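You operate a simulated robot arm through the tools that you are given. There is no shell and no other tool.

You are at the controls of a simulated robot arm. One attempt, no reset.

TASK
Load the white pad into the test filter, close it up and pump it to 2 bar.
Fine: push the plate home, lock it, shut the drain and open the feed first.

It is judged by the outcome, as a careful person would: the job done as asked, and still so three seconds after it is handed in. It fails if anything else is knocked over, pushed out of place, dropped, spilled or broken.

THE ROBOT
A 7-joint arm with a two-finger parallel gripper, fixed in place. Base frame: the origin is at the foot of the arm, x ahead of it, y to its left, z up; the work surface is at about z = 780. Units: mm, rad, N and s.
With the tool pointing down near the work surface it reaches from about 220 to 700 mm from the base axis. Its first joint turns from -2.897 to 2.897 rad. Payload 3.43 kg.
Tool frame: the origin (TCP) lies between the finger pads and is the grasp point; the fingertips stand 30 mm ahead of it; z points along the fingers, y is the line along which they close. The gripper opens to 94 mm. The fingers are 28 mm wide and 10 mm thick; the gripper's body (50 by 96 mm) begins 55 mm behind the TCP.
Orientation is that of the tool frame in the base frame, as a unit quaternion [w, x, y, z]. With the fingers straight down and closing along the base's y, the tool's x points along the base's -x, its y along +y and its z along -z.

THE INTERFACE
- The arm moves only by the tool drive_tool. Its argument "targets" is a list of rows, each a list of 3 entries, a list of its own where there are three numbers: the shift along the tool's x, y, z in units of 200 mm (1.0 is 200 mm), then the turn, a rotation vector about the tool's x, y, z in units of 60 degrees (1.0 is 60 degrees), then the finger opening in mm, from 0 to 94. In form: [[[dx, dy, dz], [rx, ry, rz], gripper], ...]. A call has 1 to 20 rows; each row is the pose to reach, as a shift and turn from the pose commanded when the call began, along the tool's axes at that moment. A call with a number of a shift or a turn outside -1 to 1 is refused whole. Each row takes 0.2 s and may step no farther than 50 mm and 0.15 rad from the row before; otherwise, or with a gripper value out of range, the whole call is refused. Where a pose cannot be reached the arm comes as near as it can. A force on the tool above 50 N (or 10 N above the force at the start of the call, whichever is more), or a blocked arm, ends the call early, and 0.2 s more pass. Each finger travels about 108 mm/s and halts on what it meets, pressing with about 29 N; the grip force reading is that of the motor and also rises with nothing between the fingers. The clock runs only during rows and for 0.2 s after the last one: add rows that repeat a pose to give the fingers time. It gives the time, the measured TCP pose, the force on the tool (base axes), the opening and the grip force at its end, in the units of the frame above (readings bear some noise), with the torque about the TCP (base axes, N m) and any sound that the robot's microphone picked up.
- Cameras (640 x 400 px; columns grow to the right, rows downward): "scene" is fixed at [236.4, 505.6, 1550.8]; the picture's right is [-0.94, -0.34, 0.00], its down [-0.22, 0.63, -0.75] and it looks along [0.25, -0.70, -0.66] (base axes); focal length 350 px, centre (320, 200). "wrist" rides on the gripper at [76, 14, -102] in the tool frame; the picture's right is [-0.18, 0.98, 0.00], its down [-0.75, -0.14, -0.64] and it looks along [-0.63, -0.12, 0.77] (tool axes); focal length 243 px, centre (320, 200). There is no depth. A picture from a camera that has moved, and an enlarged one, comes with that camera's place and axes in the base frame and with its lens. The place of the scene camera against the robot may be out by one fixed shift of up to 25 mm in any direction.
- camera(camera): a new picture of that camera. No time passes.
- lift_body(by): slides the trunk up (or, below 0, down) by that many mm; the arm rides with it, the base frame stays. It gives what a move gives, with no picture.
- zoom(camera, box): a new picture of the part [left, top, right, bottom] of that camera's present view, enlarged. No time passes.
- sign_off(): hands the job in; it is judged then, once.

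Nothing tells you positions but the pictures and the camera data. Unless the task says otherwise, let go and move clear before handing in.

The tools are called after ">>>" by a JSON object that holds its "method" and its "body". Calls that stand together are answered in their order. drive_tool: Moves the arm, as the interface text tells. Its arguments: {"type":"object","properties":{"targets":{"type":"array","items":{"type":"array"}}},"required":["targets"]} The other tools are called the same way: lift_body (by) slides the trunk up or down; camera (camera) takes a picture; zoom (camera, box) takes an enlarged picture of a part of a camera's view; sign_off () hands the job in.

At the start:

```text
time_s: 0.0
ee_pos: [432.3, 19.0, 1204.0]
orientation: [0.0, 0.0, 1.0, 0.001]
wrist_force: [0.3, 1.0, 0.4]
wrist_torque: [-0.02, 0.0, 0.0]
gripper_width: 93.9
grasp_force: 0.1
trunk travel left (down, up): [-250.0, 340.0]
```

scene: 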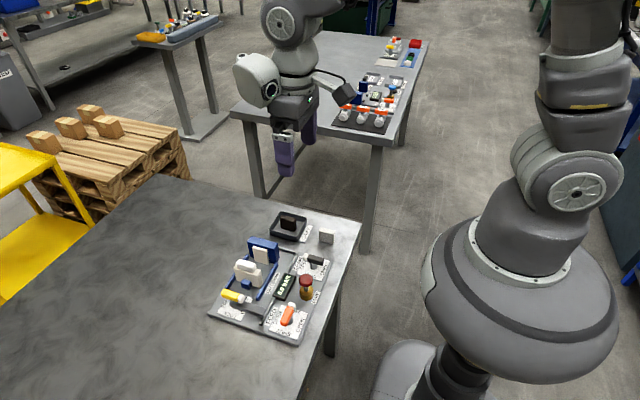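
wrist: 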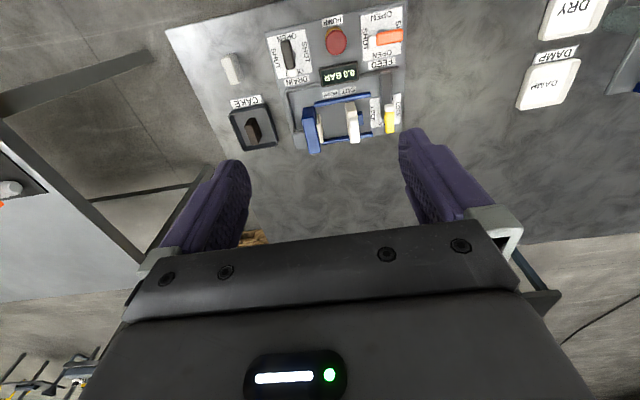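

I see a small bench filter with drain, pump, feed and lock controls, a white pad standing nearby and a dark cake in a tray. I'll zoom in before moving anything.

>>> {"method": "zoom", "body": {"camera": "scene", "box": [200, 200, 360, 350]}}

>>> {"method": "zoom", "body": {"camera": "wrist", "box": [200, 0, 440, 160]}}

>>> {"method": "zoom", "body": {"camera": "wrist", "box": [440, 0, 640, 130]}}

```text
2.67 times, centred on (280, 275) of scene
camera zoom: at [236.4, 505.6, 1550.8], right [-0.94, -0.34, 0.0], down [-0.22, 0.63, -0.75], along [0.25, -0.7, -0.66], focal length 933 px, centre (427, 0)
```

zoom: 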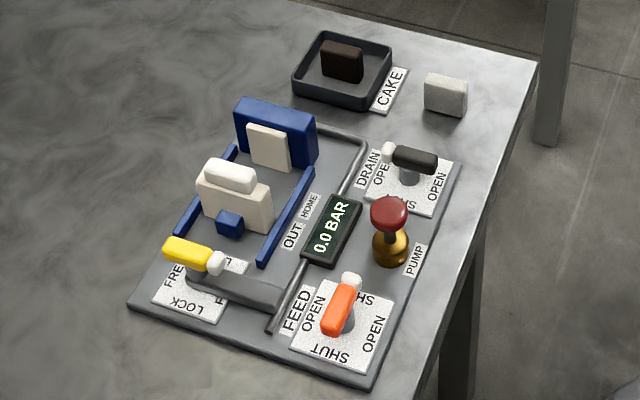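

```text
2.50 times, centred on (320, 80) of wrist
camera zoom: at [354.7, 32.1, 1305.8], right [0.18, 0.98, 0.0], down [0.75, -0.14, 0.64], along [0.63, -0.12, -0.77], focal length 606 px, centre (320, 500)
```

zoom: 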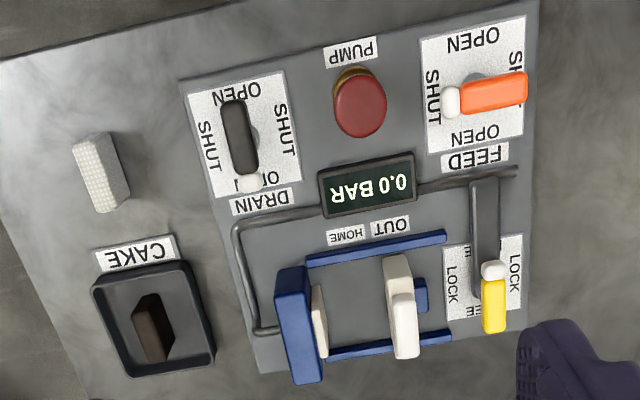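

```text
3.08 times, centred on (540, 65) of wrist
camera zoom: at [354.7, 32.1, 1305.8], right [0.18, 0.98, 0.0], down [0.75, -0.14, 0.64], along [0.63, -0.12, -0.77], focal length 746 px, centre (-357, 615)
```

zoom: 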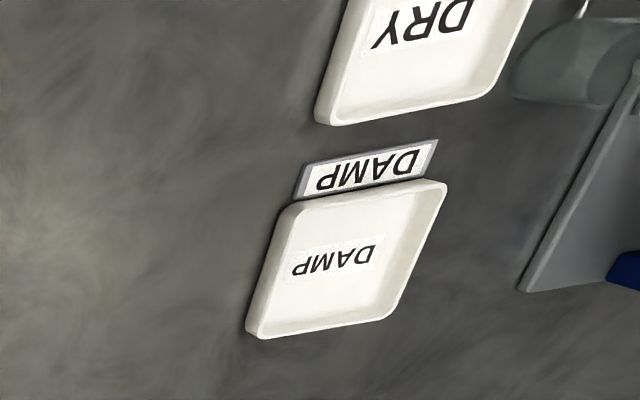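

The filter lies at about x 385–618, y -75–170, with the pad standing near (427, -149). I'll bring the wrist camera lower and closer for detail, well above everything.

>>> {"method": "drive_tool", "body": {"targets": [[[0.08, 0.04, 0.18], [0, 0, 0], 94], [[0.16, 0.08, 0.36], [0, 0, 0], 94], [[0.24, 0.12, 0.54], [0, 0, 0], 94], [[0.32, 0.16, 0.72], [0, 0, 0], 94], [[0.4, 0.2, 0.9], [0, 0, 0], 94]]}}

>>> {"method": "camera", "body": {"camera": "wrist"}}

>>> {"method": "zoom", "body": {"camera": "wrist", "box": [120, 0, 520, 250]}}

```text
time_s: 1.2
ee_pos: [353.0, 55.1, 1021.0]
orientation: [0.0, 0.0, 1.0, 0.0]
wrist_force: [0.3, 0.1, 0.2]
wrist_torque: [-0.01, -0.01, -0.04]
gripper_width: 93.8
grasp_force: 0.0
trunk travel left (down, up): [-250.0, 340.0]
```

```text
taken
camera wrist: at [275.5, 68.9, 1123.3], right [0.18, 0.98, 0.0], down [0.75, -0.14, 0.64], along [0.63, -0.12, -0.77], focal length 243 px, centre (320, 200)
```

wrist: 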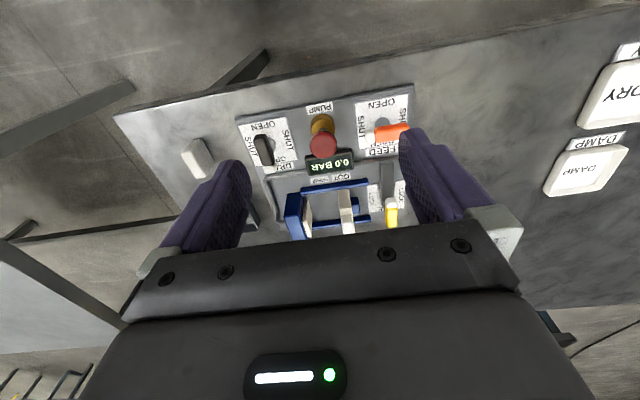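

```text
1.60 times, centred on (320, 125) of wrist
camera zoom: at [275.5, 68.9, 1123.3], right [0.18, 0.98, 0.0], down [0.75, -0.14, 0.64], along [0.63, -0.12, -0.77], focal length 388 px, centre (320, 320)
```

zoom: 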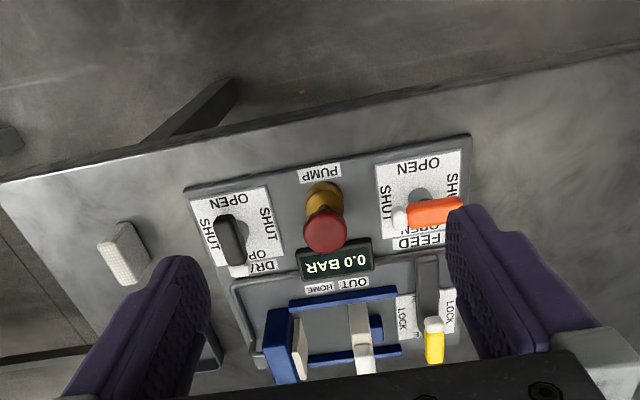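

The fingers hide the far side of the filter from here, so I'll move forward so that the camera looks down between them.

>>> {"method": "drive_tool", "body": {"targets": [[[-0.2, 0, 0], [0, 0, 0], 94], [[-0.4, 0, 0], [0, 0, 0], 94]]}}

>>> {"method": "camera", "body": {"camera": "wrist"}}

>>> {"method": "zoom", "body": {"camera": "wrist", "box": [200, 80, 440, 230]}}

>>> {"method": "zoom", "body": {"camera": "wrist", "box": [200, 0, 440, 150]}}

```text
time_s: 1.8
ee_pos: [433.5, 57.0, 1021.3]
orientation: [-0.001, 0.0, 1.0, -0.001]
wrist_force: [1.4, 0.3, 0.1]
wrist_torque: [0.02, 0.05, 0.0]
gripper_width: 94.1
grasp_force: 0.0
trunk travel left (down, up): [-250.0, 340.0]
```

```text
taken
camera wrist: at [355.9, 69.4, 1123.3], right [0.18, 0.98, 0.0], down [0.75, -0.14, 0.64], along [0.63, -0.12, -0.77], focal length 243 px, centre (320, 200)
```

wrist: 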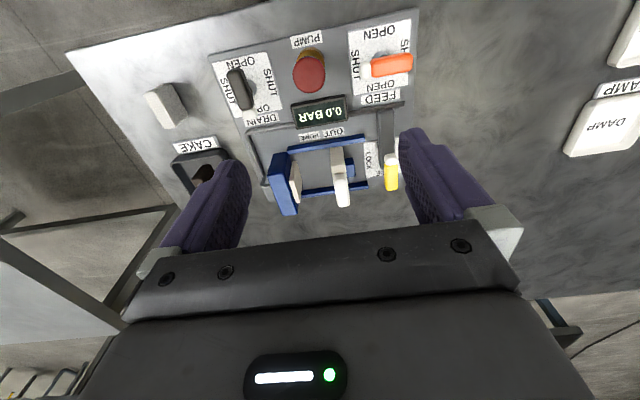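

```text
2.67 times, centred on (320, 155) of wrist
camera zoom: at [355.9, 69.4, 1123.3], right [0.18, 0.98, 0.0], down [0.75, -0.14, 0.64], along [0.63, -0.12, -0.77], focal length 647 px, centre (320, 320)
```

zoom: 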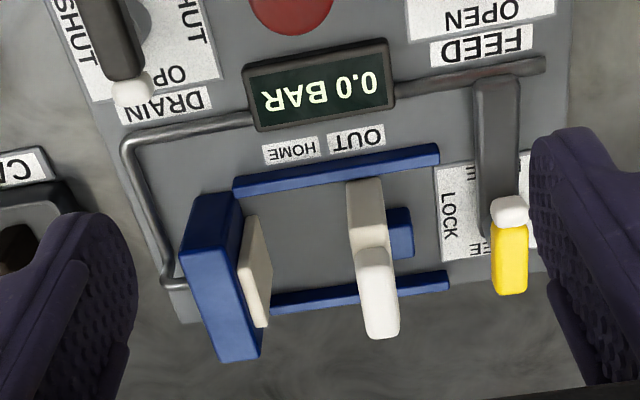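

```text
2.67 times, centred on (320, 75) of wrist
camera zoom: at [355.9, 69.4, 1123.3], right [0.18, 0.98, 0.0], down [0.75, -0.14, 0.64], along [0.63, -0.12, -0.77], focal length 647 px, centre (320, 533)
```

zoom: 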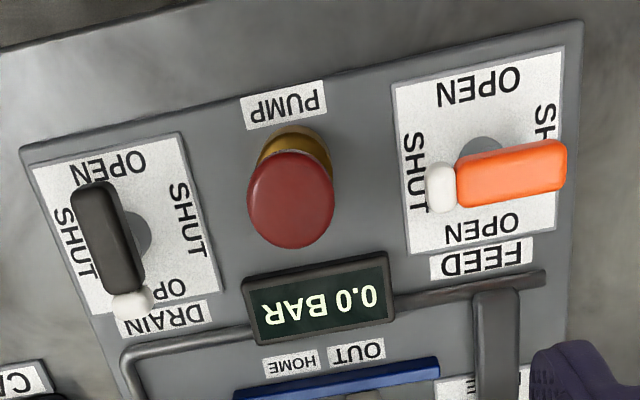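

>>> {"method": "zoom", "body": {"camera": "scene", "box": [205, 225, 295, 335]}}

>>> {"method": "zoom", "body": {"camera": "scene", "box": [265, 205, 345, 275]}}

>>> {"method": "zoom", "body": {"camera": "wrist", "box": [120, 60, 240, 200]}}

>>> {"method": "zoom", "body": {"camera": "scene", "box": [260, 240, 340, 345]}}

```text
3.64 times, centred on (250, 280) of scene
camera zoom: at [236.4, 505.6, 1550.8], right [-0.94, -0.34, 0.0], down [-0.22, 0.63, -0.75], along [0.25, -0.7, -0.66], focal length 1273 px, centre (574, -91)
```

zoom: 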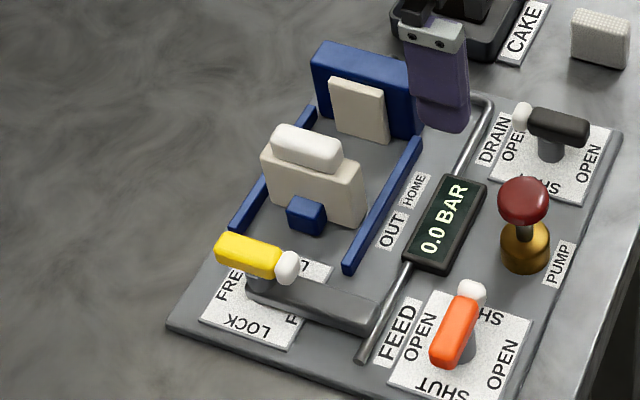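

```text
5.71 times, centred on (305, 240) of scene
camera zoom: at [236.4, 505.6, 1550.8], right [-0.94, -0.34, 0.0], down [-0.22, 0.63, -0.75], along [0.25, -0.7, -0.66], focal length 2000 px, centre (406, -29)
```

zoom: 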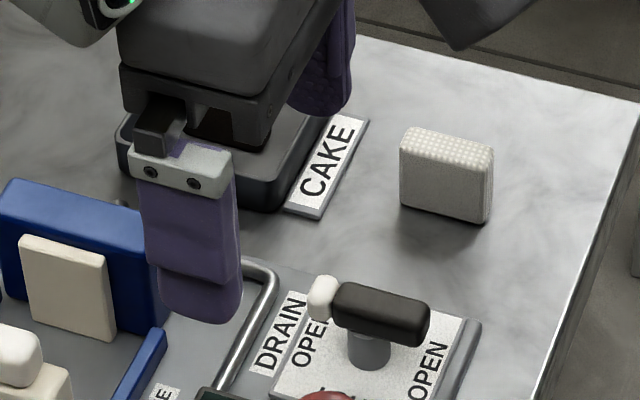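

```text
2.86 times, centred on (180, 130) of wrist
camera zoom: at [355.9, 69.4, 1123.3], right [0.18, 0.98, 0.0], down [0.75, -0.14, 0.64], along [0.63, -0.12, -0.77], focal length 693 px, centre (720, 400)
```

zoom: 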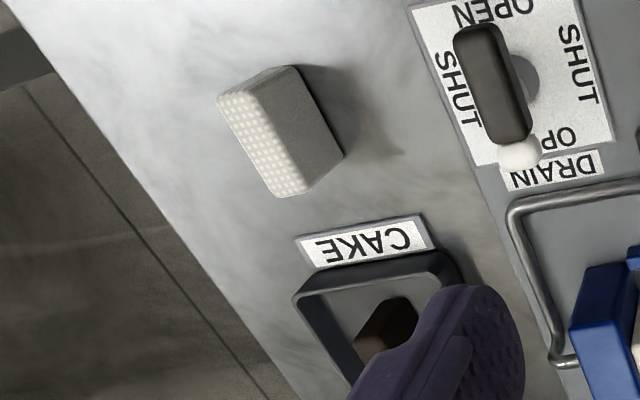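

```text
3.81 times, centred on (300, 292) of scene
camera zoom: at [236.4, 505.6, 1550.8], right [-0.94, -0.34, 0.0], down [-0.22, 0.63, -0.75], along [0.25, -0.7, -0.66], focal length 1334 px, centre (396, -152)
```

zoom: 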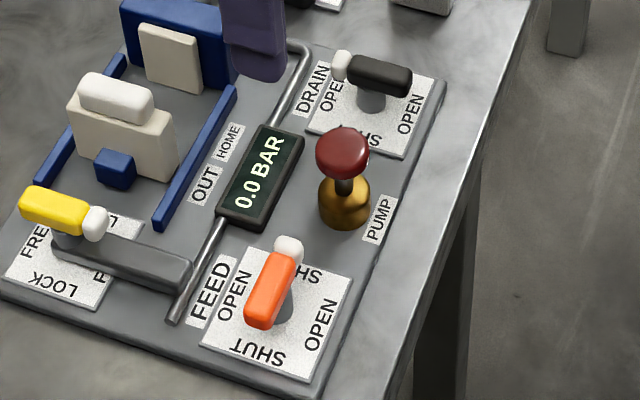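

The chamber runs along y: blue head and boss near y≈3, plate face near y≈52, with rails at x≈521 and 609. The pad (about 45 × 15 × 42 mm) stands near (425, -148). I'll grip it by its narrow ends with the tool turned 90°, so I'm moving above it first while turning.

>>> {"method": "drive_tool", "body": {"targets": [[[0, -0.125, 0.0], [0, 0, 0.125], 94], [[0, -0.25, 0.0], [0, 0, 0.25], 94], [[0, -0.375, 0.0], [0, 0, 0.375], 94], [[0.01, -0.5, 0.0], [0, 0, 0.5], 94], [[0.02, -0.625, 0.0], [0, 0, 0.625], 94], [[0.03, -0.75, 0.0], [0, 0, 0.75], 94], [[0.04, -0.875, 0.0], [0, 0, 0.875], 94], [[0.042, -1.0, 0.0], [0, 0, 1.0], 94]]}}

>>> {"method": "drive_tool", "body": {"targets": [[[0, 0, 0.0], [0, 0, 0.125], 94], [[0, 0, 0.0], [0, 0, 0.25], 94], [[0, 0, 0.05], [0, 0, 0.375], 94], [[0, 0, 0.1], [0, 0, 0.5], 94], [[0, 0, 0.1], [0, 0, 0.5], 94]]}}

>>> {"method": "camera", "body": {"camera": "wrist"}}

>>> {"method": "zoom", "body": {"camera": "scene", "box": [200, 160, 380, 350]}}

```text
time_s: 3.6
ee_pos: [424.3, -142.9, 1021.3]
orientation: [0.0, 0.5, 0.866, 0.0]
wrist_force: [0.0, 0.5, -1.2]
wrist_torque: [0.0, 0.01, -0.02]
gripper_width: 93.9
grasp_force: 0.0
trunk travel left (down, up): [-250.0, 340.0]
```

```text
time_s: 4.8
ee_pos: [424.9, -142.2, 1002.2]
orientation: [0.001, 0.708, 0.706, 0.0]
wrist_force: [-0.3, -0.3, 0.0]
wrist_torque: [0.0, 0.03, -0.01]
gripper_width: 94.1
grasp_force: 0.1
trunk travel left (down, up): [-250.0, 340.0]
```

```text
taken
camera wrist: at [437.3, -67.0, 1105.0], right [0.98, -0.19, 0.0], down [-0.14, -0.75, 0.64], along [-0.12, -0.63, -0.77], focal length 243 px, centre (320, 200)
```

wrist: 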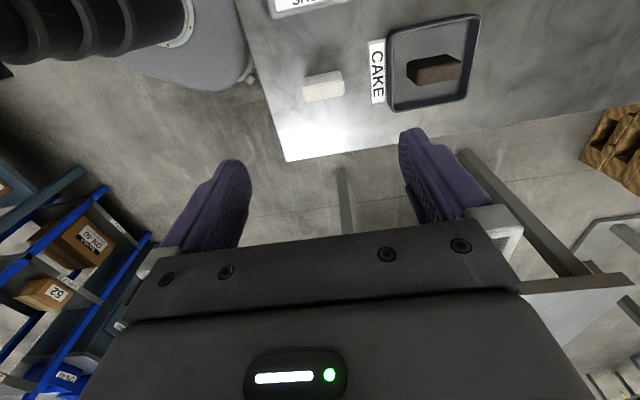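

```text
2.11 times, centred on (290, 255) of scene
camera zoom: at [236.4, 505.6, 1550.8], right [-0.94, -0.34, 0.0], down [-0.22, 0.63, -0.75], along [0.25, -0.7, -0.66], focal length 737 px, centre (383, 84)
```

zoom: 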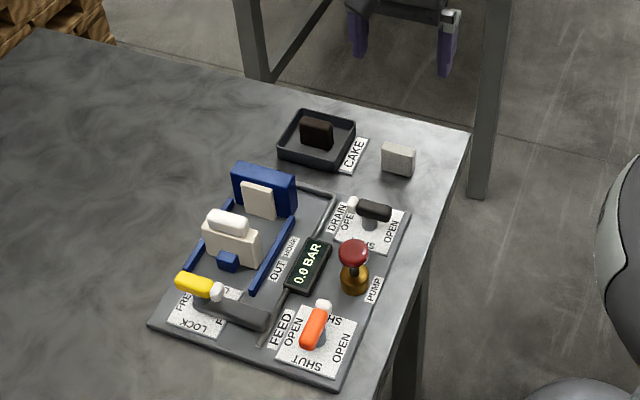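

>>> {"method": "zoom", "body": {"camera": "wrist", "box": [280, 55, 360, 115]}}

```text
6.67 times, centred on (320, 85) of wrist
camera zoom: at [437.3, -67.0, 1105.0], right [0.98, -0.19, 0.0], down [-0.14, -0.75, 0.64], along [-0.12, -0.63, -0.77], focal length 1618 px, centre (320, 967)
```

zoom: 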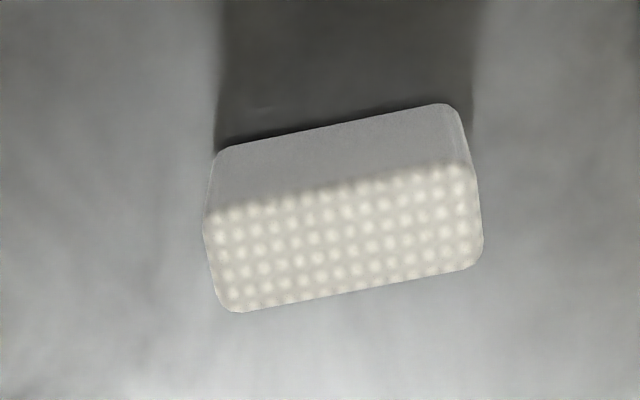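

The pad's centre is (426.8, -146.6) with its top at 822, so the tool needs about +3.5 mm in x and -3.6 mm in y. I'll descend around it with the fingers open.

>>> {"method": "drive_tool", "body": {"targets": [[[-0.018, 0.0175, 0.2], [0, 0, 0], 94], [[-0.018, 0.0175, 0.42], [0, 0, 0], 94], [[-0.018, 0.0175, 0.62], [0, 0, 0], 94], [[-0.018, 0.0175, 0.78], [0, 0, 0], 94], [[-0.018, 0.0175, 0.875], [0, 0, 0], 94], [[-0.018, 0.0175, 0.875], [0, 0, 0], 94]]}}

>>> {"method": "camera", "body": {"camera": "wrist"}}

>>> {"method": "camera", "body": {"camera": "scene"}}

```text
time_s: 6.2
ee_pos: [427.8, -141.7, 830.3]
orientation: [0.0, 0.707, 0.707, 0.0]
wrist_force: [0.7, 0.1, 1.0]
wrist_torque: [0.0, 0.04, 0.0]
gripper_width: 93.9
grasp_force: 0.1
trunk travel left (down, up): [-250.0, 340.0]
```

```text
taken
camera wrist: at [439.8, -67.0, 932.8], right [0.98, -0.18, 0.0], down [-0.14, -0.75, 0.64], along [-0.12, -0.63, -0.77], focal length 243 px, centre (320, 200)
```

wrist: 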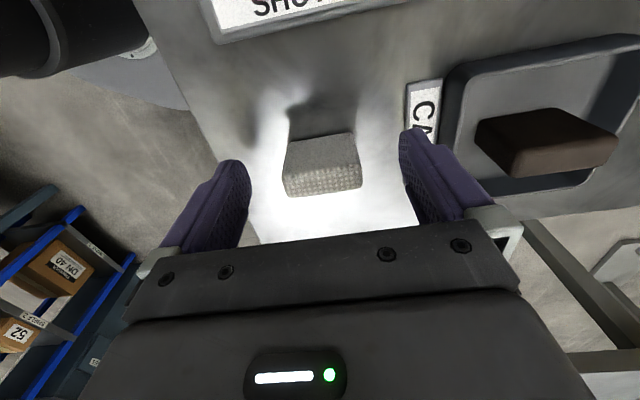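

```text
taken
```

scene: 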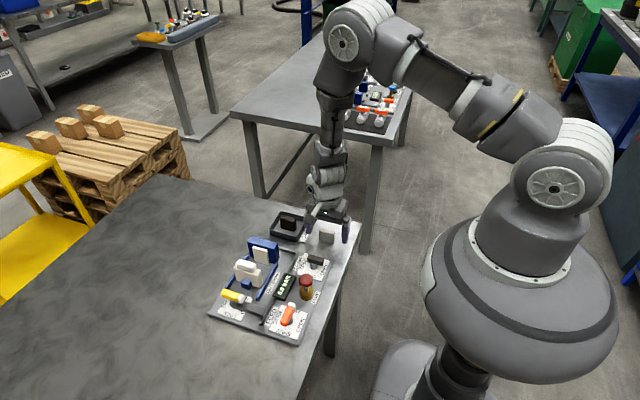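

The pad is between the fingers, about 2 mm off in y. I'll make that small correction, go 2 mm lower and close.

>>> {"method": "drive_tool", "body": {"targets": [[[-0.01, 0.004, 0.01], [0, 0, 0], 94], [[-0.01, 0.004, 0.01], [0, 0, 0], 70], [[-0.01, 0.004, 0.01], [0, 0, 0], 50], [[-0.01, 0.004, 0.01], [0, 0, 0], 38], [[-0.01, 0.004, 0.01], [0, 0, 0], 38], [[-0.01, 0.004, 0.01], [0, 0, 0], 38]]}}

>>> {"method": "camera", "body": {"camera": "wrist"}}

```text
time_s: 7.6
ee_pos: [428.5, -145.0, 828.3]
orientation: [0.0, 0.707, 0.707, 0.0]
wrist_force: [-0.1, 0.0, 6.9]
wrist_torque: [-0.05, -0.07, 0.0]
gripper_width: 45.1
grasp_force: 29.2
trunk travel left (down, up): [-250.0, 340.0]
```

```text
taken
camera wrist: at [441.2, -70.2, 930.1], right [0.98, -0.18, 0.0], down [-0.14, -0.75, 0.64], along [-0.12, -0.63, -0.77], focal length 243 px, centre (320, 200)
```

wrist: 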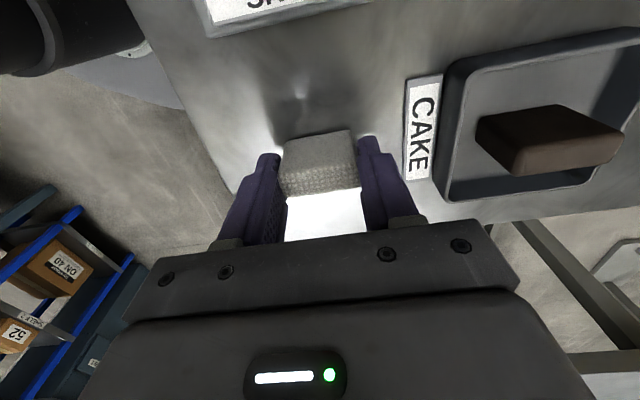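

The pad is gripped (45 mm wide, bottom 48 mm below TCP). I'll lift it straight up and carry it high above the filter chamber.

>>> {"method": "drive_tool", "body": {"targets": [[[0, 0, -0.1], [0, 0, 0], 38], [[0, 0, -0.3], [0, 0, 0], 38], [[0, 0, -0.5], [0, 0, 0], 38], [[0, 0, -0.7], [0, 0, 0], 38], [[0, 0, -0.85], [0, 0, 0], 38], [[0.14, 0.114, -0.85], [0, 0, 0], 38], [[0.28, 0.228, -0.85], [0, 0, 0], 38], [[0.42, 0.342, -0.85], [0, 0, 0], 38], [[0.56, 0.456, -0.85], [0, 0, 0], 38], [[0.7, 0.57, -0.85], [0, 0, 0], 38], [[0.85, 0.685, -0.85], [0, 0, 0], 38], [[0.85, 0.685, -0.85], [0, 0, 0], 38]]}}

>>> {"method": "camera", "body": {"camera": "wrist"}}

>>> {"method": "zoom", "body": {"camera": "wrist", "box": [220, 20, 420, 170]}}

>>> {"method": "zoom", "body": {"camera": "scene", "box": [190, 200, 350, 350]}}

```text
time_s: 10.2
ee_pos: [566.4, 22.5, 994.5]
orientation: [0.0, 0.708, 0.706, 0.0]
wrist_force: [0.0, 0.3, -0.6]
wrist_torque: [-0.01, 0.0, -0.05]
gripper_width: 45.0
grasp_force: 29.0
trunk travel left (down, up): [-250.0, 340.0]
```

```text
taken
camera wrist: at [579.4, 98.8, 1096.1], right [0.98, -0.19, 0.0], down [-0.14, -0.75, 0.64], along [-0.12, -0.63, -0.77], focal length 243 px, centre (320, 200)
```

wrist: 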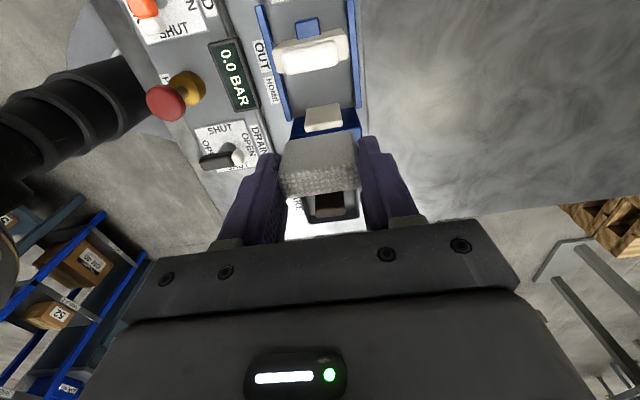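

```text
2.67 times, centred on (320, 95) of wrist
camera zoom: at [579.4, 98.8, 1096.1], right [0.98, -0.19, 0.0], down [-0.14, -0.75, 0.64], along [-0.12, -0.63, -0.77], focal length 647 px, centre (320, 480)
```

zoom: 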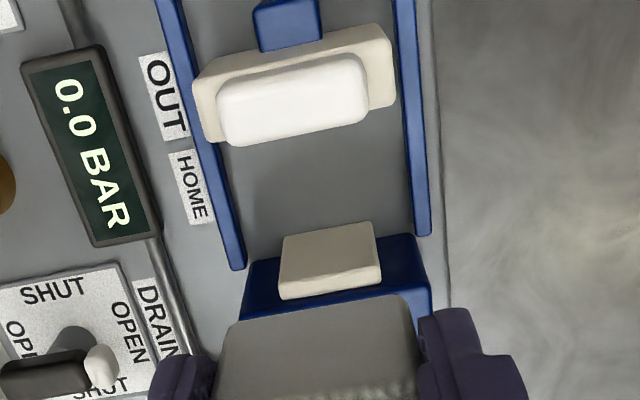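

```text
2.67 times, centred on (270, 275) of scene
camera zoom: at [236.4, 505.6, 1550.8], right [-0.94, -0.34, 0.0], down [-0.22, 0.63, -0.75], along [0.25, -0.7, -0.66], focal length 933 px, centre (453, 0)
```

zoom: 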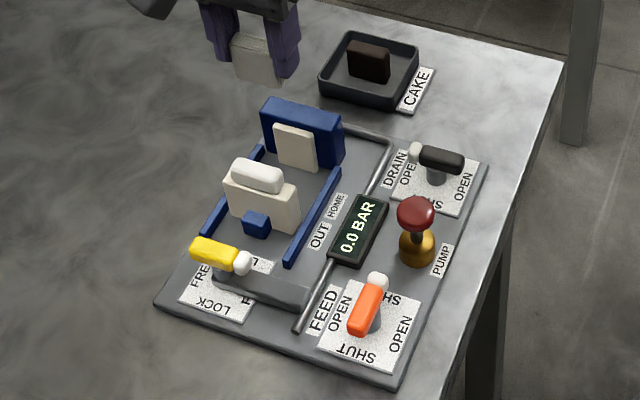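

Boss front is near y≈-4, plate face near y≈50, chamber centre x≈563, so the pad at y≈22 fits clear of both. I'll lower to just above the floor and look.

>>> {"method": "drive_tool", "body": {"targets": [[[0, -0.0125, 0.15], [0, 0, 0], 38], [[0, -0.0125, 0.3], [0, 0, 0], 38], [[0, -0.0125, 0.45], [0, 0, 0], 38], [[0, -0.0125, 0.58], [0, 0, 0], 38], [[0, -0.0125, 0.68], [0, 0, 0], 38], [[0, -0.0125, 0.73], [0, 0, 0], 38], [[0, -0.0125, 0.73], [0, 0, 0], 38]]}}

>>> {"method": "camera", "body": {"camera": "wrist"}}

>>> {"method": "zoom", "body": {"camera": "scene", "box": [210, 210, 310, 320]}}

```text
time_s: 11.8
ee_pos: [564.8, 23.2, 850.7]
orientation: [0.0, 0.707, 0.707, 0.0]
wrist_force: [0.5, -0.1, 0.9]
wrist_torque: [-0.03, 0.04, 0.02]
gripper_width: 45.1
grasp_force: 28.6
trunk travel left (down, up): [-250.0, 340.0]
```

```text
taken
camera wrist: at [576.9, 98.0, 952.9], right [0.98, -0.18, 0.0], down [-0.14, -0.75, 0.64], along [-0.12, -0.63, -0.77], focal length 243 px, centre (320, 200)
```

wrist: 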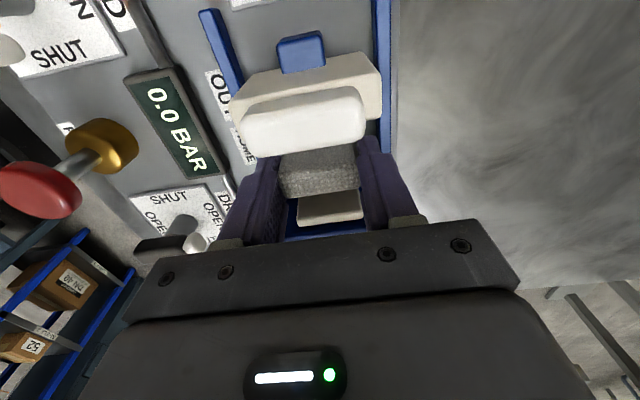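

```text
3.64 times, centred on (260, 265) of scene
camera zoom: at [236.4, 505.6, 1550.8], right [-0.94, -0.34, 0.0], down [-0.22, 0.63, -0.75], along [0.25, -0.7, -0.66], focal length 1273 px, centre (538, -36)
```

zoom: 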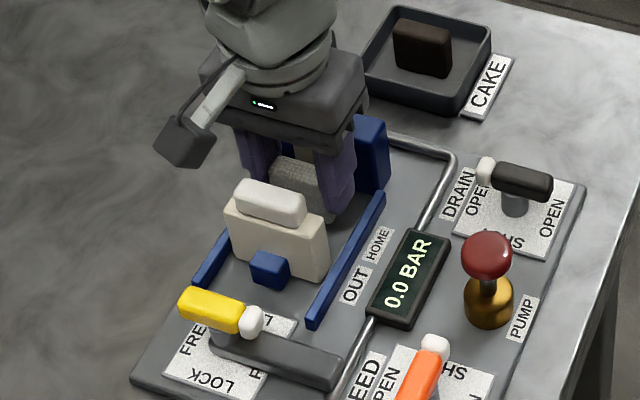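

The pad sits centred just above the chamber floor. I'll lower it the last millimetres in small steps and watch the force.

>>> {"method": "drive_tool", "body": {"targets": [[[0, 0.004, 0.015], [0, 0, 0], 38], [[0, 0.004, 0.03], [0, 0, 0], 38], [[0, 0.004, 0.045], [0, 0, 0], 38], [[0, 0.004, 0.05], [0, 0, 0], 38]]}}

```text
time_s: 12.8
ee_pos: [563.8, 22.9, 840.1]
orientation: [0.0, 0.707, 0.707, 0.0]
wrist_force: [-0.5, -0.1, -0.6]
wrist_torque: [0.02, 0.0, -0.02]
gripper_width: 44.8
grasp_force: 29.3
trunk travel left (down, up): [-250.0, 340.0]
```

>>> {"method": "drive_tool", "body": {"targets": [[[0, 0, 0.008], [0, 0, 0], 38], [[0, 0, 0.012], [0, 0, 0], 38]]}}

>>> {"method": "zoom", "body": {"camera": "scene", "box": [230, 225, 290, 290]}}

```text
time_s: 13.4
ee_pos: [563.3, 22.2, 838.8]
orientation: [0.0, 0.707, 0.707, 0.0]
wrist_force: [-0.5, -0.9, 1.8]
wrist_torque: [-0.04, 0.06, -0.02]
gripper_width: 45.0
grasp_force: 28.6
trunk travel left (down, up): [-250.0, 340.0]
```

```text
6.15 times, centred on (260, 258) of scene
camera zoom: at [236.4, 505.6, 1550.8], right [-0.94, -0.34, 0.0], down [-0.22, 0.63, -0.75], along [0.25, -0.7, -0.66], focal length 2154 px, centre (689, -154)
```

zoom: 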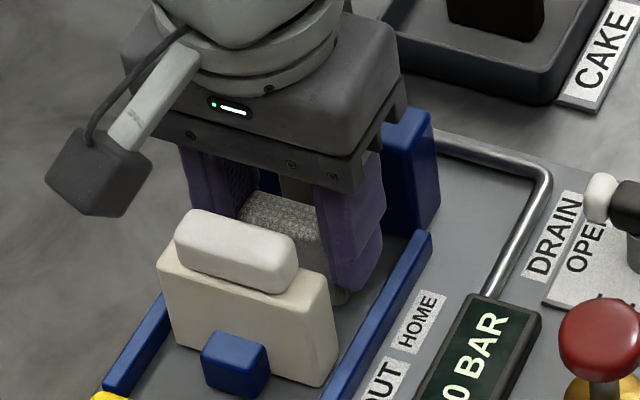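

>>> {"method": "drive_tool", "body": {"targets": [[[0, 0, 0.008], [0, 0, 0], 38], [[0, 0, 0.012], [0, 0, 0], 38]]}}

```text
time_s: 14.0
ee_pos: [563.5, 22.4, 838.1]
orientation: [0.001, 0.706, 0.708, 0.0]
wrist_force: [0.6, -2.3, 24.3]
wrist_torque: [-0.08, 0.17, -0.02]
gripper_width: 44.9
grasp_force: 28.8
trunk travel left (down, up): [-250.0, 340.0]
```

Contact felt: the pad is on the floor (z≈790). I'll ease off the pressing and open the fingers moderately, then rise.

>>> {"method": "drive_tool", "body": {"targets": [[[0, 0, -0.01], [0, 0, 0], 38], [[0, 0, -0.01], [0, 0, 0], 38], [[0, 0, -0.01], [0, 0, 0], 50], [[0, 0, -0.01], [0, 0, 0], 62], [[0, 0, -0.01], [0, 0, 0], 62]]}}

>>> {"method": "camera", "body": {"camera": "wrist"}}

```text
time_s: 15.2
ee_pos: [564.0, 22.7, 836.5]
orientation: [-0.001, 0.707, 0.707, 0.0]
wrist_force: [0.2, -0.1, 0.0]
wrist_torque: [-0.03, -0.03, 0.0]
gripper_width: 62.0
grasp_force: 0.0
trunk travel left (down, up): [-250.0, 340.0]
```

```text
taken
camera wrist: at [576.3, 98.9, 940.1], right [0.98, -0.18, 0.0], down [-0.14, -0.75, 0.64], along [-0.12, -0.63, -0.77], focal length 243 px, centre (320, 200)
```

wrist: 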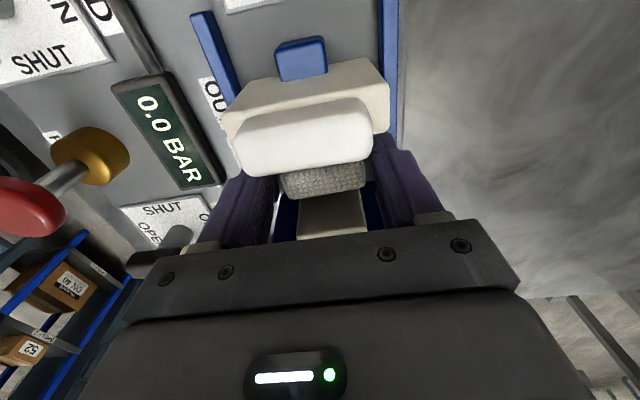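

The pad stands upright on its own between boss and plate. I'll rise straight up, then move back in +y to view the plate, handle and lock.

>>> {"method": "drive_tool", "body": {"targets": [[[0, 0, -0.1], [0, 0, 0], 62], [[0, 0, -0.25], [0, 0, 0], 62], [[0, 0, -0.45], [0, 0, 0], 62], [[0, 0, -0.65], [0, 0, 0], 62], [[0.2, 0, -0.75], [0, 0, 0], 40], [[0.4, 0, -0.75], [0, 0, 0], 20], [[0.4, 0, -0.75], [0, 0, 0], 20]]}}

>>> {"method": "camera", "body": {"camera": "wrist"}}

>>> {"method": "zoom", "body": {"camera": "wrist", "box": [220, 20, 420, 170]}}

>>> {"method": "zoom", "body": {"camera": "scene", "box": [205, 230, 285, 330]}}

```text
time_s: 16.8
ee_pos: [563.3, 103.5, 986.5]
orientation: [0.0, 0.707, 0.707, 0.0]
wrist_force: [0.6, -0.4, -0.3]
wrist_torque: [-0.01, -0.01, -0.02]
gripper_width: 20.1
grasp_force: 0.0
trunk travel left (down, up): [-250.0, 340.0]
```

```text
taken
camera wrist: at [575.6, 178.8, 1088.9], right [0.98, -0.19, 0.0], down [-0.14, -0.75, 0.64], along [-0.12, -0.63, -0.77], focal length 243 px, centre (320, 200)
```

wrist: 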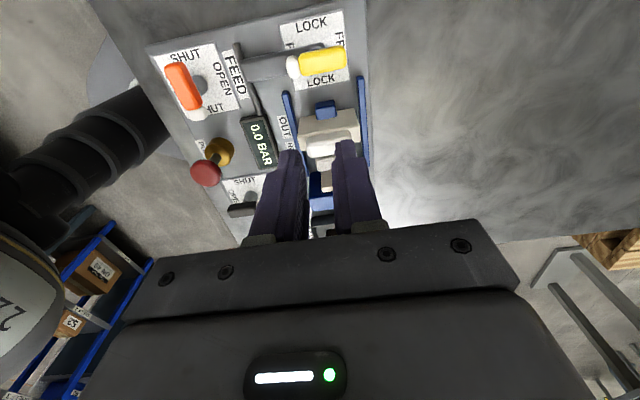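

```text
2.67 times, centred on (320, 95) of wrist
camera zoom: at [575.6, 178.8, 1088.9], right [0.98, -0.19, 0.0], down [-0.14, -0.75, 0.64], along [-0.12, -0.63, -0.77], focal length 647 px, centre (320, 480)
```

zoom: 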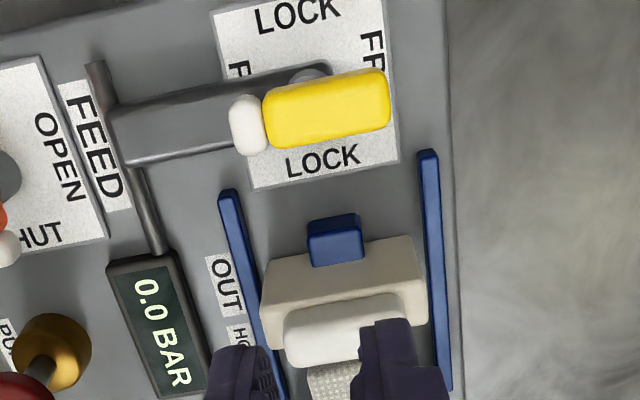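

```text
4.00 times, centred on (245, 280) of scene
camera zoom: at [236.4, 505.6, 1550.8], right [-0.94, -0.34, 0.0], down [-0.22, 0.63, -0.75], along [0.25, -0.7, -0.66], focal length 1400 px, centre (620, -120)
```

zoom: 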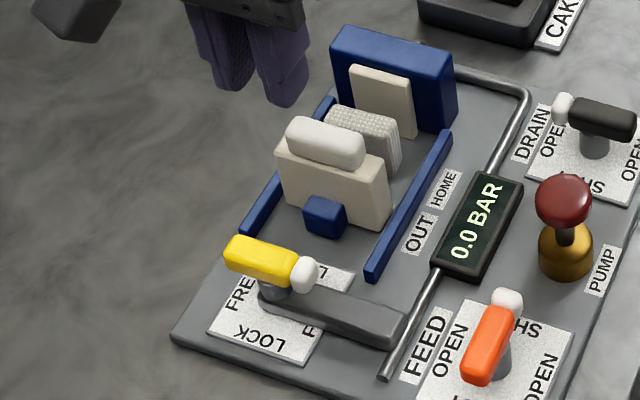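

Lock pivot is near (564, 131) with its bar pointing toward -x; turned 90° it will sit behind the plate's blue stub. Next I close the fingers, lower them behind the plate above the stub, and push toward -y.

>>> {"method": "drive_tool", "body": {"targets": [[[-0.02, 0.003, 0.1], [0, 0, 0], 0], [[-0.02, 0.003, 0.3], [0, 0, 0], 0], [[-0.02, 0.003, 0.5], [0, 0, 0], 0], [[-0.02, 0.003, 0.6], [0, 0, 0], 0], [[-0.02, 0.003, 0.68], [0, 0, 0], 0], [[-0.02, 0.003, 0.68], [0, 0, 0], 0]]}}

>>> {"method": "camera", "body": {"camera": "wrist"}}

>>> {"method": "zoom", "body": {"camera": "scene", "box": [205, 230, 285, 330]}}

```text
time_s: 18.2
ee_pos: [563.6, 96.9, 850.6]
orientation: [0.0, 0.707, 0.708, 0.0]
wrist_force: [0.8, -1.2, -0.2]
wrist_torque: [0.01, -0.03, -0.03]
gripper_width: 0.2
grasp_force: 29.4
trunk travel left (down, up): [-250.0, 340.0]
```

```text
taken
camera wrist: at [576.2, 171.7, 953.4], right [0.98, -0.18, 0.0], down [-0.14, -0.75, 0.64], along [-0.12, -0.63, -0.77], focal length 243 px, centre (320, 200)
```

wrist: 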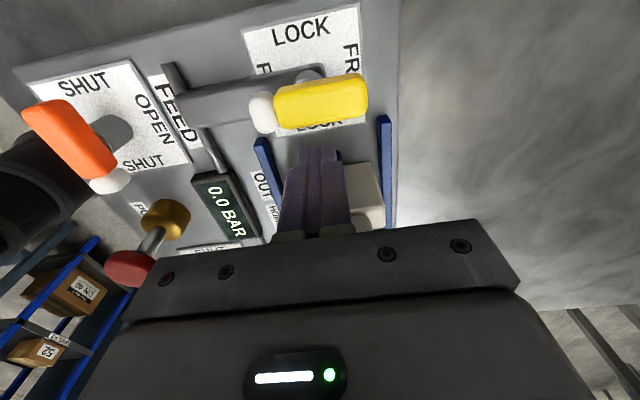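

```text
4.00 times, centred on (245, 280) of scene
camera zoom: at [236.4, 505.6, 1550.8], right [-0.94, -0.34, 0.0], down [-0.22, 0.63, -0.75], along [0.25, -0.7, -0.66], focal length 1400 px, centre (620, -120)
```

zoom: 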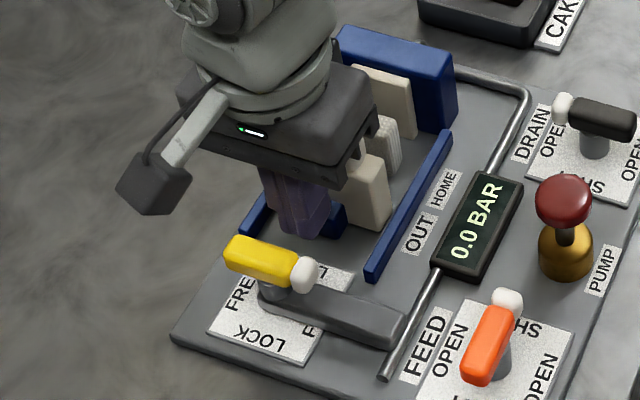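

>>> {"method": "drive_tool", "body": {"targets": [[[-0.03, 0, 0], [0, 0, 0], 0], [[-0.06, 0, 0], [0, 0, 0], 0], [[-0.09, 0, 0], [0, 0, 0], 0], [[-0.12, 0, 0], [0, 0, 0], 0], [[-0.15, 0, 0], [0, 0, 0], 0], [[-0.18, 0, 0], [0, 0, 0], 0], [[-0.2, 0, 0], [0, 0, 0], 0]]}}

>>> {"method": "zoom", "body": {"camera": "scene", "box": [205, 230, 285, 330]}}

```text
time_s: 19.8
ee_pos: [564.2, 59.3, 852.6]
orientation: [0.0, 0.707, 0.707, 0.001]
wrist_force: [-0.9, 1.1, 0.8]
wrist_torque: [0.01, 0.04, 0.02]
gripper_width: 0.3
grasp_force: 29.0
trunk travel left (down, up): [-250.0, 340.0]
```

```text
4.00 times, centred on (245, 280) of scene
camera zoom: at [236.4, 505.6, 1550.8], right [-0.94, -0.34, 0.0], down [-0.22, 0.63, -0.75], along [0.25, -0.7, -0.66], focal length 1400 px, centre (620, -120)
```

zoom: 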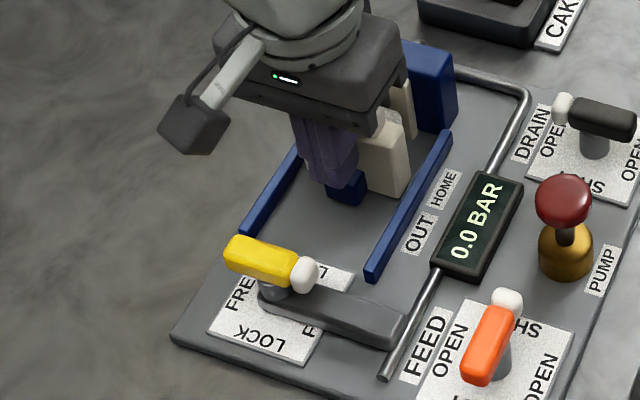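

The plate slides easily with the push. I'll continue toward HOME in small steps until resistance builds.

>>> {"method": "drive_tool", "body": {"targets": [[[-0.015, 0, 0], [0, 0, 0], 0], [[-0.03, 0, 0], [0, 0, 0], 0], [[-0.045, 0, 0], [0, 0, 0], 0], [[-0.06, 0, 0], [0, 0, 0], 0]]}}

>>> {"method": "zoom", "body": {"camera": "scene", "box": [205, 230, 285, 330]}}

```text
time_s: 20.8
ee_pos: [563.9, 52.0, 850.9]
orientation: [-0.001, 0.706, 0.708, 0.001]
wrist_force: [2.8, 17.6, 1.8]
wrist_torque: [-0.09, 0.08, -0.03]
gripper_width: 0.0
grasp_force: 29.3
trunk travel left (down, up): [-250.0, 340.0]
```

```text
4.00 times, centred on (245, 280) of scene
camera zoom: at [236.4, 505.6, 1550.8], right [-0.94, -0.34, 0.0], down [-0.22, 0.63, -0.75], along [0.25, -0.7, -0.66], focal length 1400 px, centre (620, -120)
```

zoom: 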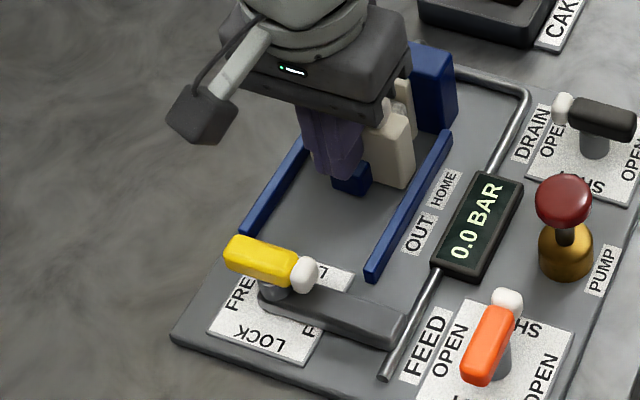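

Resistance of 18 N at y=52 suggests the pad is now clamped. I'll press a little further to seat it fully.

>>> {"method": "drive_tool", "body": {"targets": [[[-0.01, 0, 0], [0, 0, 0], 0], [[-0.02, 0, 0], [0, 0, 0], 0], [[-0.03, 0, 0], [0, 0, 0], 0]]}}

>>> {"method": "camera", "body": {"camera": "wrist"}}

```text
time_s: 21.6
ee_pos: [564.9, 51.9, 851.3]
orientation: [-0.004, 0.705, 0.709, 0.004]
wrist_force: [-1.0, 27.8, -0.9]
wrist_torque: [-0.43, 0.02, -0.24]
gripper_width: 0.0
grasp_force: 28.9
trunk travel left (down, up): [-250.0, 340.0]
stopped in row 3: the force on the tool passed its limit at 52 N (the readings are from after the stop); the commanded pose is now the measured one
```

```text
taken
camera wrist: at [576.8, 125.8, 955.2], right [0.98, -0.18, 0.0], down [-0.14, -0.76, 0.63], along [-0.12, -0.62, -0.77], focal length 243 px, centre (320, 200)
```

wrist: 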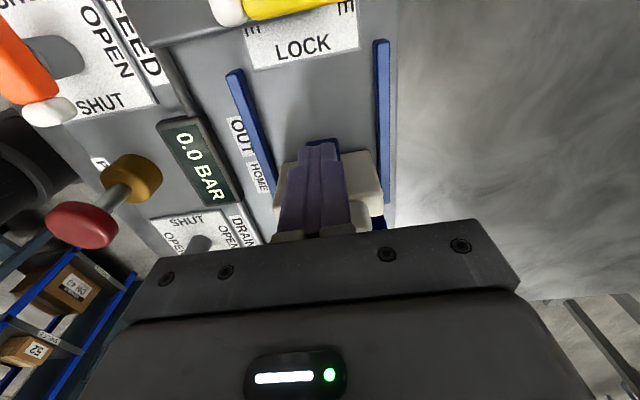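

The plate hit its stop at HOME. I'll back off, rise and check the closed chamber.

>>> {"method": "drive_tool", "body": {"targets": [[[0.03, 0, 0], [0, 0, 0], 0], [[0.08, 0, 0], [0, 0, 0], 0], [[0.1, 0, -0.15], [0, 0, 0], 0], [[0.1, 0, -0.35], [0, 0, 0], 10], [[0.1, 0, -0.55], [0, 0, 0], 30], [[0.25, 0, -0.65], [0, 0, 0], 50], [[0.4, 0, -0.65], [0, 0, 0], 50], [[0.4, 0, -0.65], [0, 0, 0], 50]]}}

>>> {"method": "zoom", "body": {"camera": "scene", "box": [205, 230, 285, 330]}}

>>> {"method": "zoom", "body": {"camera": "wrist", "box": [220, 20, 420, 170]}}

```text
time_s: 23.4
ee_pos: [564.9, 124.3, 980.9]
orientation: [-0.002, 0.707, 0.707, 0.002]
wrist_force: [0.8, 0.2, 0.3]
wrist_torque: [-0.01, -0.01, 0.01]
gripper_width: 50.1
grasp_force: 0.1
trunk travel left (down, up): [-250.0, 340.0]
```

```text
4.00 times, centred on (245, 280) of scene
camera zoom: at [236.4, 505.6, 1550.8], right [-0.94, -0.34, 0.0], down [-0.22, 0.63, -0.75], along [0.25, -0.7, -0.66], focal length 1400 px, centre (620, -120)
```

zoom: 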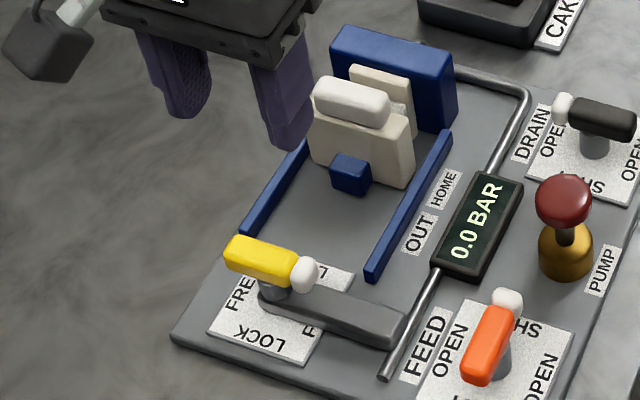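

```text
2.67 times, centred on (320, 95) of wrist
camera zoom: at [577.3, 198.6, 1083.8], right [0.98, -0.18, 0.0], down [-0.14, -0.76, 0.64], along [-0.12, -0.63, -0.77], focal length 647 px, centre (320, 480)
```

zoom: 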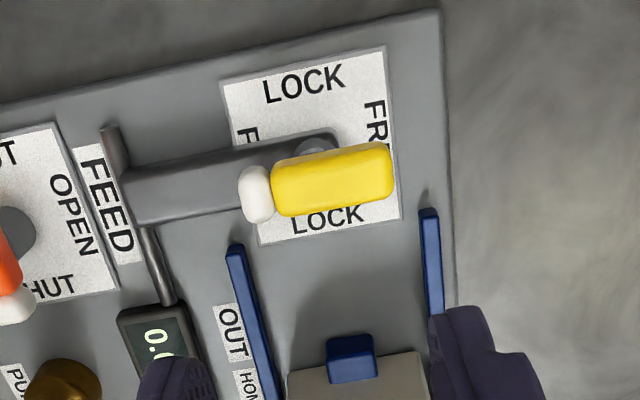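

Plate is home with the pad clamped. Lock pivot computes to (563, 131), lever mid-height about z 835. I'll turn the tool back so the fingers straddle the yellow lever.

>>> {"method": "drive_tool", "body": {"targets": [[[0.01, -0.001, 0], [0, 0, -0.125], 50], [[0.02, -0.003, 0], [0, 0, -0.25], 50], [[0.0375, -0.005, 0], [0, 0, -0.375], 50], [[0.0375, -0.005, 0], [0, 0, -0.5], 50], [[0.0375, -0.005, 0], [0, 0, -0.625], 50], [[0.0375, -0.005, 0], [0, 0, -0.75], 50], [[0.0375, -0.005, 0], [0, 0, -0.875], 50], [[0.0375, -0.005, 0], [0, 0, -1.0], 50]]}}

>>> {"method": "drive_tool", "body": {"targets": [[[0, 0, 0], [0, 0, -0.125], 50], [[0, 0, 0], [0, 0, -0.25], 50], [[0, 0, 0], [0, 0, -0.375], 50], [[0, 0, 0], [0, 0, -0.5], 50], [[0, 0, 0], [0, 0, -0.5], 50]]}}

>>> {"method": "camera", "body": {"camera": "wrist"}}

>>> {"method": "zoom", "body": {"camera": "wrist", "box": [260, 40, 380, 130]}}

```text
time_s: 25.1
ee_pos: [563.7, 133.2, 981.8]
orientation: [0.0, 0.257, 0.966, 0.004]
wrist_force: [0.3, -0.6, -0.9]
wrist_torque: [0.01, -0.03, 0.0]
gripper_width: 49.9
grasp_force: 0.0
trunk travel left (down, up): [-250.0, 340.0]
```

```text
time_s: 26.4
ee_pos: [563.7, 133.3, 982.1]
orientation: [0.0, 0.0, 1.0, 0.004]
wrist_force: [0.2, 0.0, 0.7]
wrist_torque: [0.02, 0.01, -0.01]
gripper_width: 50.0
grasp_force: 0.2
trunk travel left (down, up): [-250.0, 340.0]
```

```text
taken
camera wrist: at [485.3, 145.1, 1084.7], right [0.18, 0.98, 0.01], down [0.75, -0.14, 0.64], along [0.63, -0.11, -0.77], focal length 243 px, centre (320, 200)
```

wrist: 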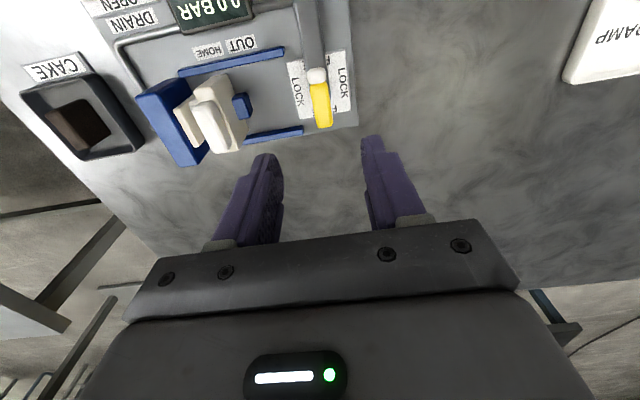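

```text
4.44 times, centred on (320, 85) of wrist
camera zoom: at [485.3, 145.1, 1084.7], right [0.18, 0.98, 0.01], down [0.75, -0.14, 0.64], along [0.63, -0.11, -0.77], focal length 1078 px, centre (320, 711)
```

zoom: 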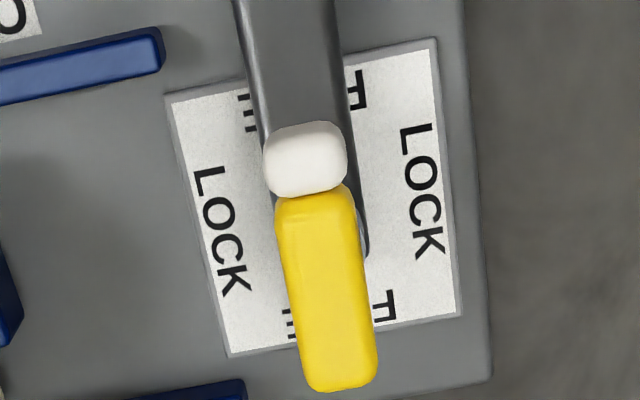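

The lever is on the tool axis within a millimetre. I'll descend to straddle it, tips staying above the bar.

>>> {"method": "drive_tool", "body": {"targets": [[[0, 0, 0.2], [0.0077, 0, 0], 50], [[0, 0, 0.4], [0.0077, 0, 0], 50], [[0, 0, 0.55], [0.0077, 0, 0], 50], [[0, 0, 0.64], [0.0077, 0, 0], 50], [[0, 0, 0.69], [0.0077, 0, 0], 50], [[0, 0, 0.69], [0.0077, 0, 0], 50]]}}

>>> {"method": "camera", "body": {"camera": "wrist"}}

>>> {"method": "zoom", "body": {"camera": "scene", "box": [195, 240, 275, 330]}}

```text
time_s: 27.8
ee_pos: [561.8, 134.7, 843.2]
orientation: [0.001, 0.0, 1.0, 0.0]
wrist_force: [0.9, 1.0, -0.6]
wrist_torque: [0.01, 0.01, 0.0]
gripper_width: 50.2
grasp_force: 0.0
trunk travel left (down, up): [-250.0, 340.0]
```

```text
taken
camera wrist: at [483.9, 147.0, 945.7], right [0.18, 0.98, 0.0], down [0.75, -0.14, 0.64], along [0.63, -0.12, -0.77], focal length 243 px, centre (320, 200)
```

wrist: 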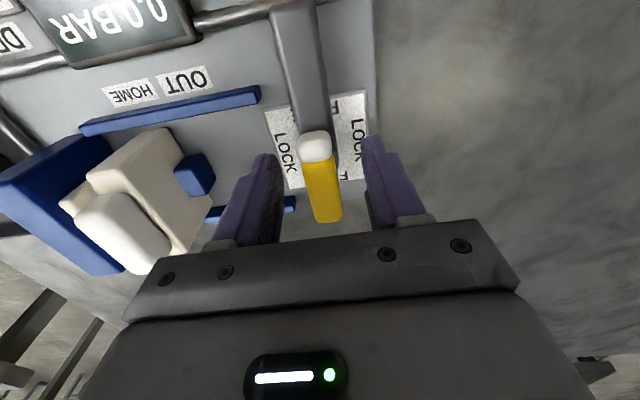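

```text
4.44 times, centred on (235, 285) of scene
camera zoom: at [236.4, 505.6, 1550.8], right [-0.94, -0.34, 0.0], down [-0.22, 0.63, -0.75], along [0.25, -0.7, -0.66], focal length 1556 px, centre (698, -178)
```

zoom: 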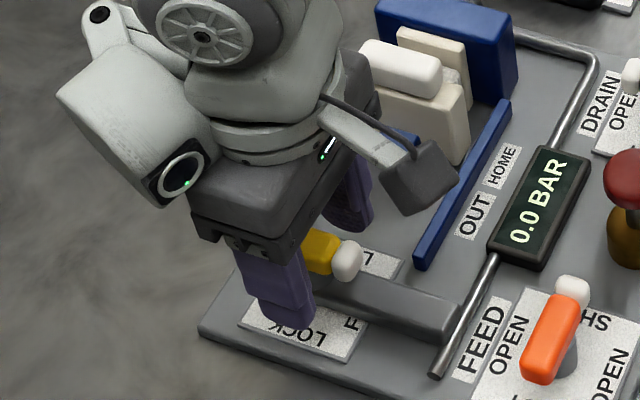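

Fingers straddle the lever well. Closing on it now.

>>> {"method": "drive_tool", "body": {"targets": [[[0, 0, 0], [0, 0, 0], 36], [[0, 0, 0], [0, 0, 0], 24], [[0, 0, 0], [0, 0, 0], 12], [[0, 0, 0], [0, 0, 0], 10], [[0, 0, 0], [0, 0, 0], 10]]}}

>>> {"method": "camera", "body": {"camera": "wrist"}}

```text
time_s: 28.9
ee_pos: [560.8, 134.6, 844.0]
orientation: [0.0, -0.001, 1.0, 0.001]
wrist_force: [-0.5, 5.0, -0.5]
wrist_torque: [0.06, -0.12, -0.03]
gripper_width: 22.4
grasp_force: 45.2
trunk travel left (down, up): [-250.0, 340.0]
```

```text
taken
camera wrist: at [483.8, 147.6, 945.9], right [0.18, 0.98, 0.0], down [0.75, -0.14, 0.64], along [0.63, -0.12, -0.77], focal length 243 px, centre (320, 200)
```

wrist: 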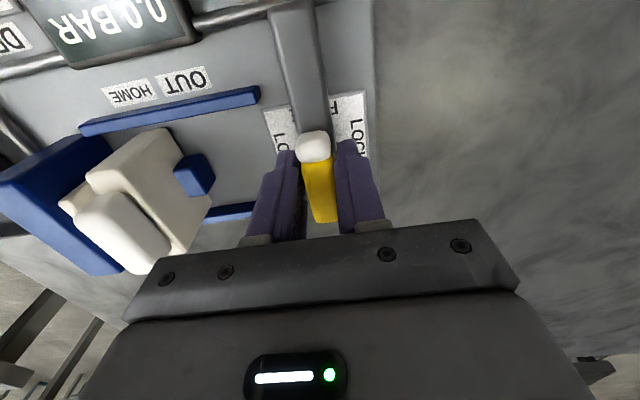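

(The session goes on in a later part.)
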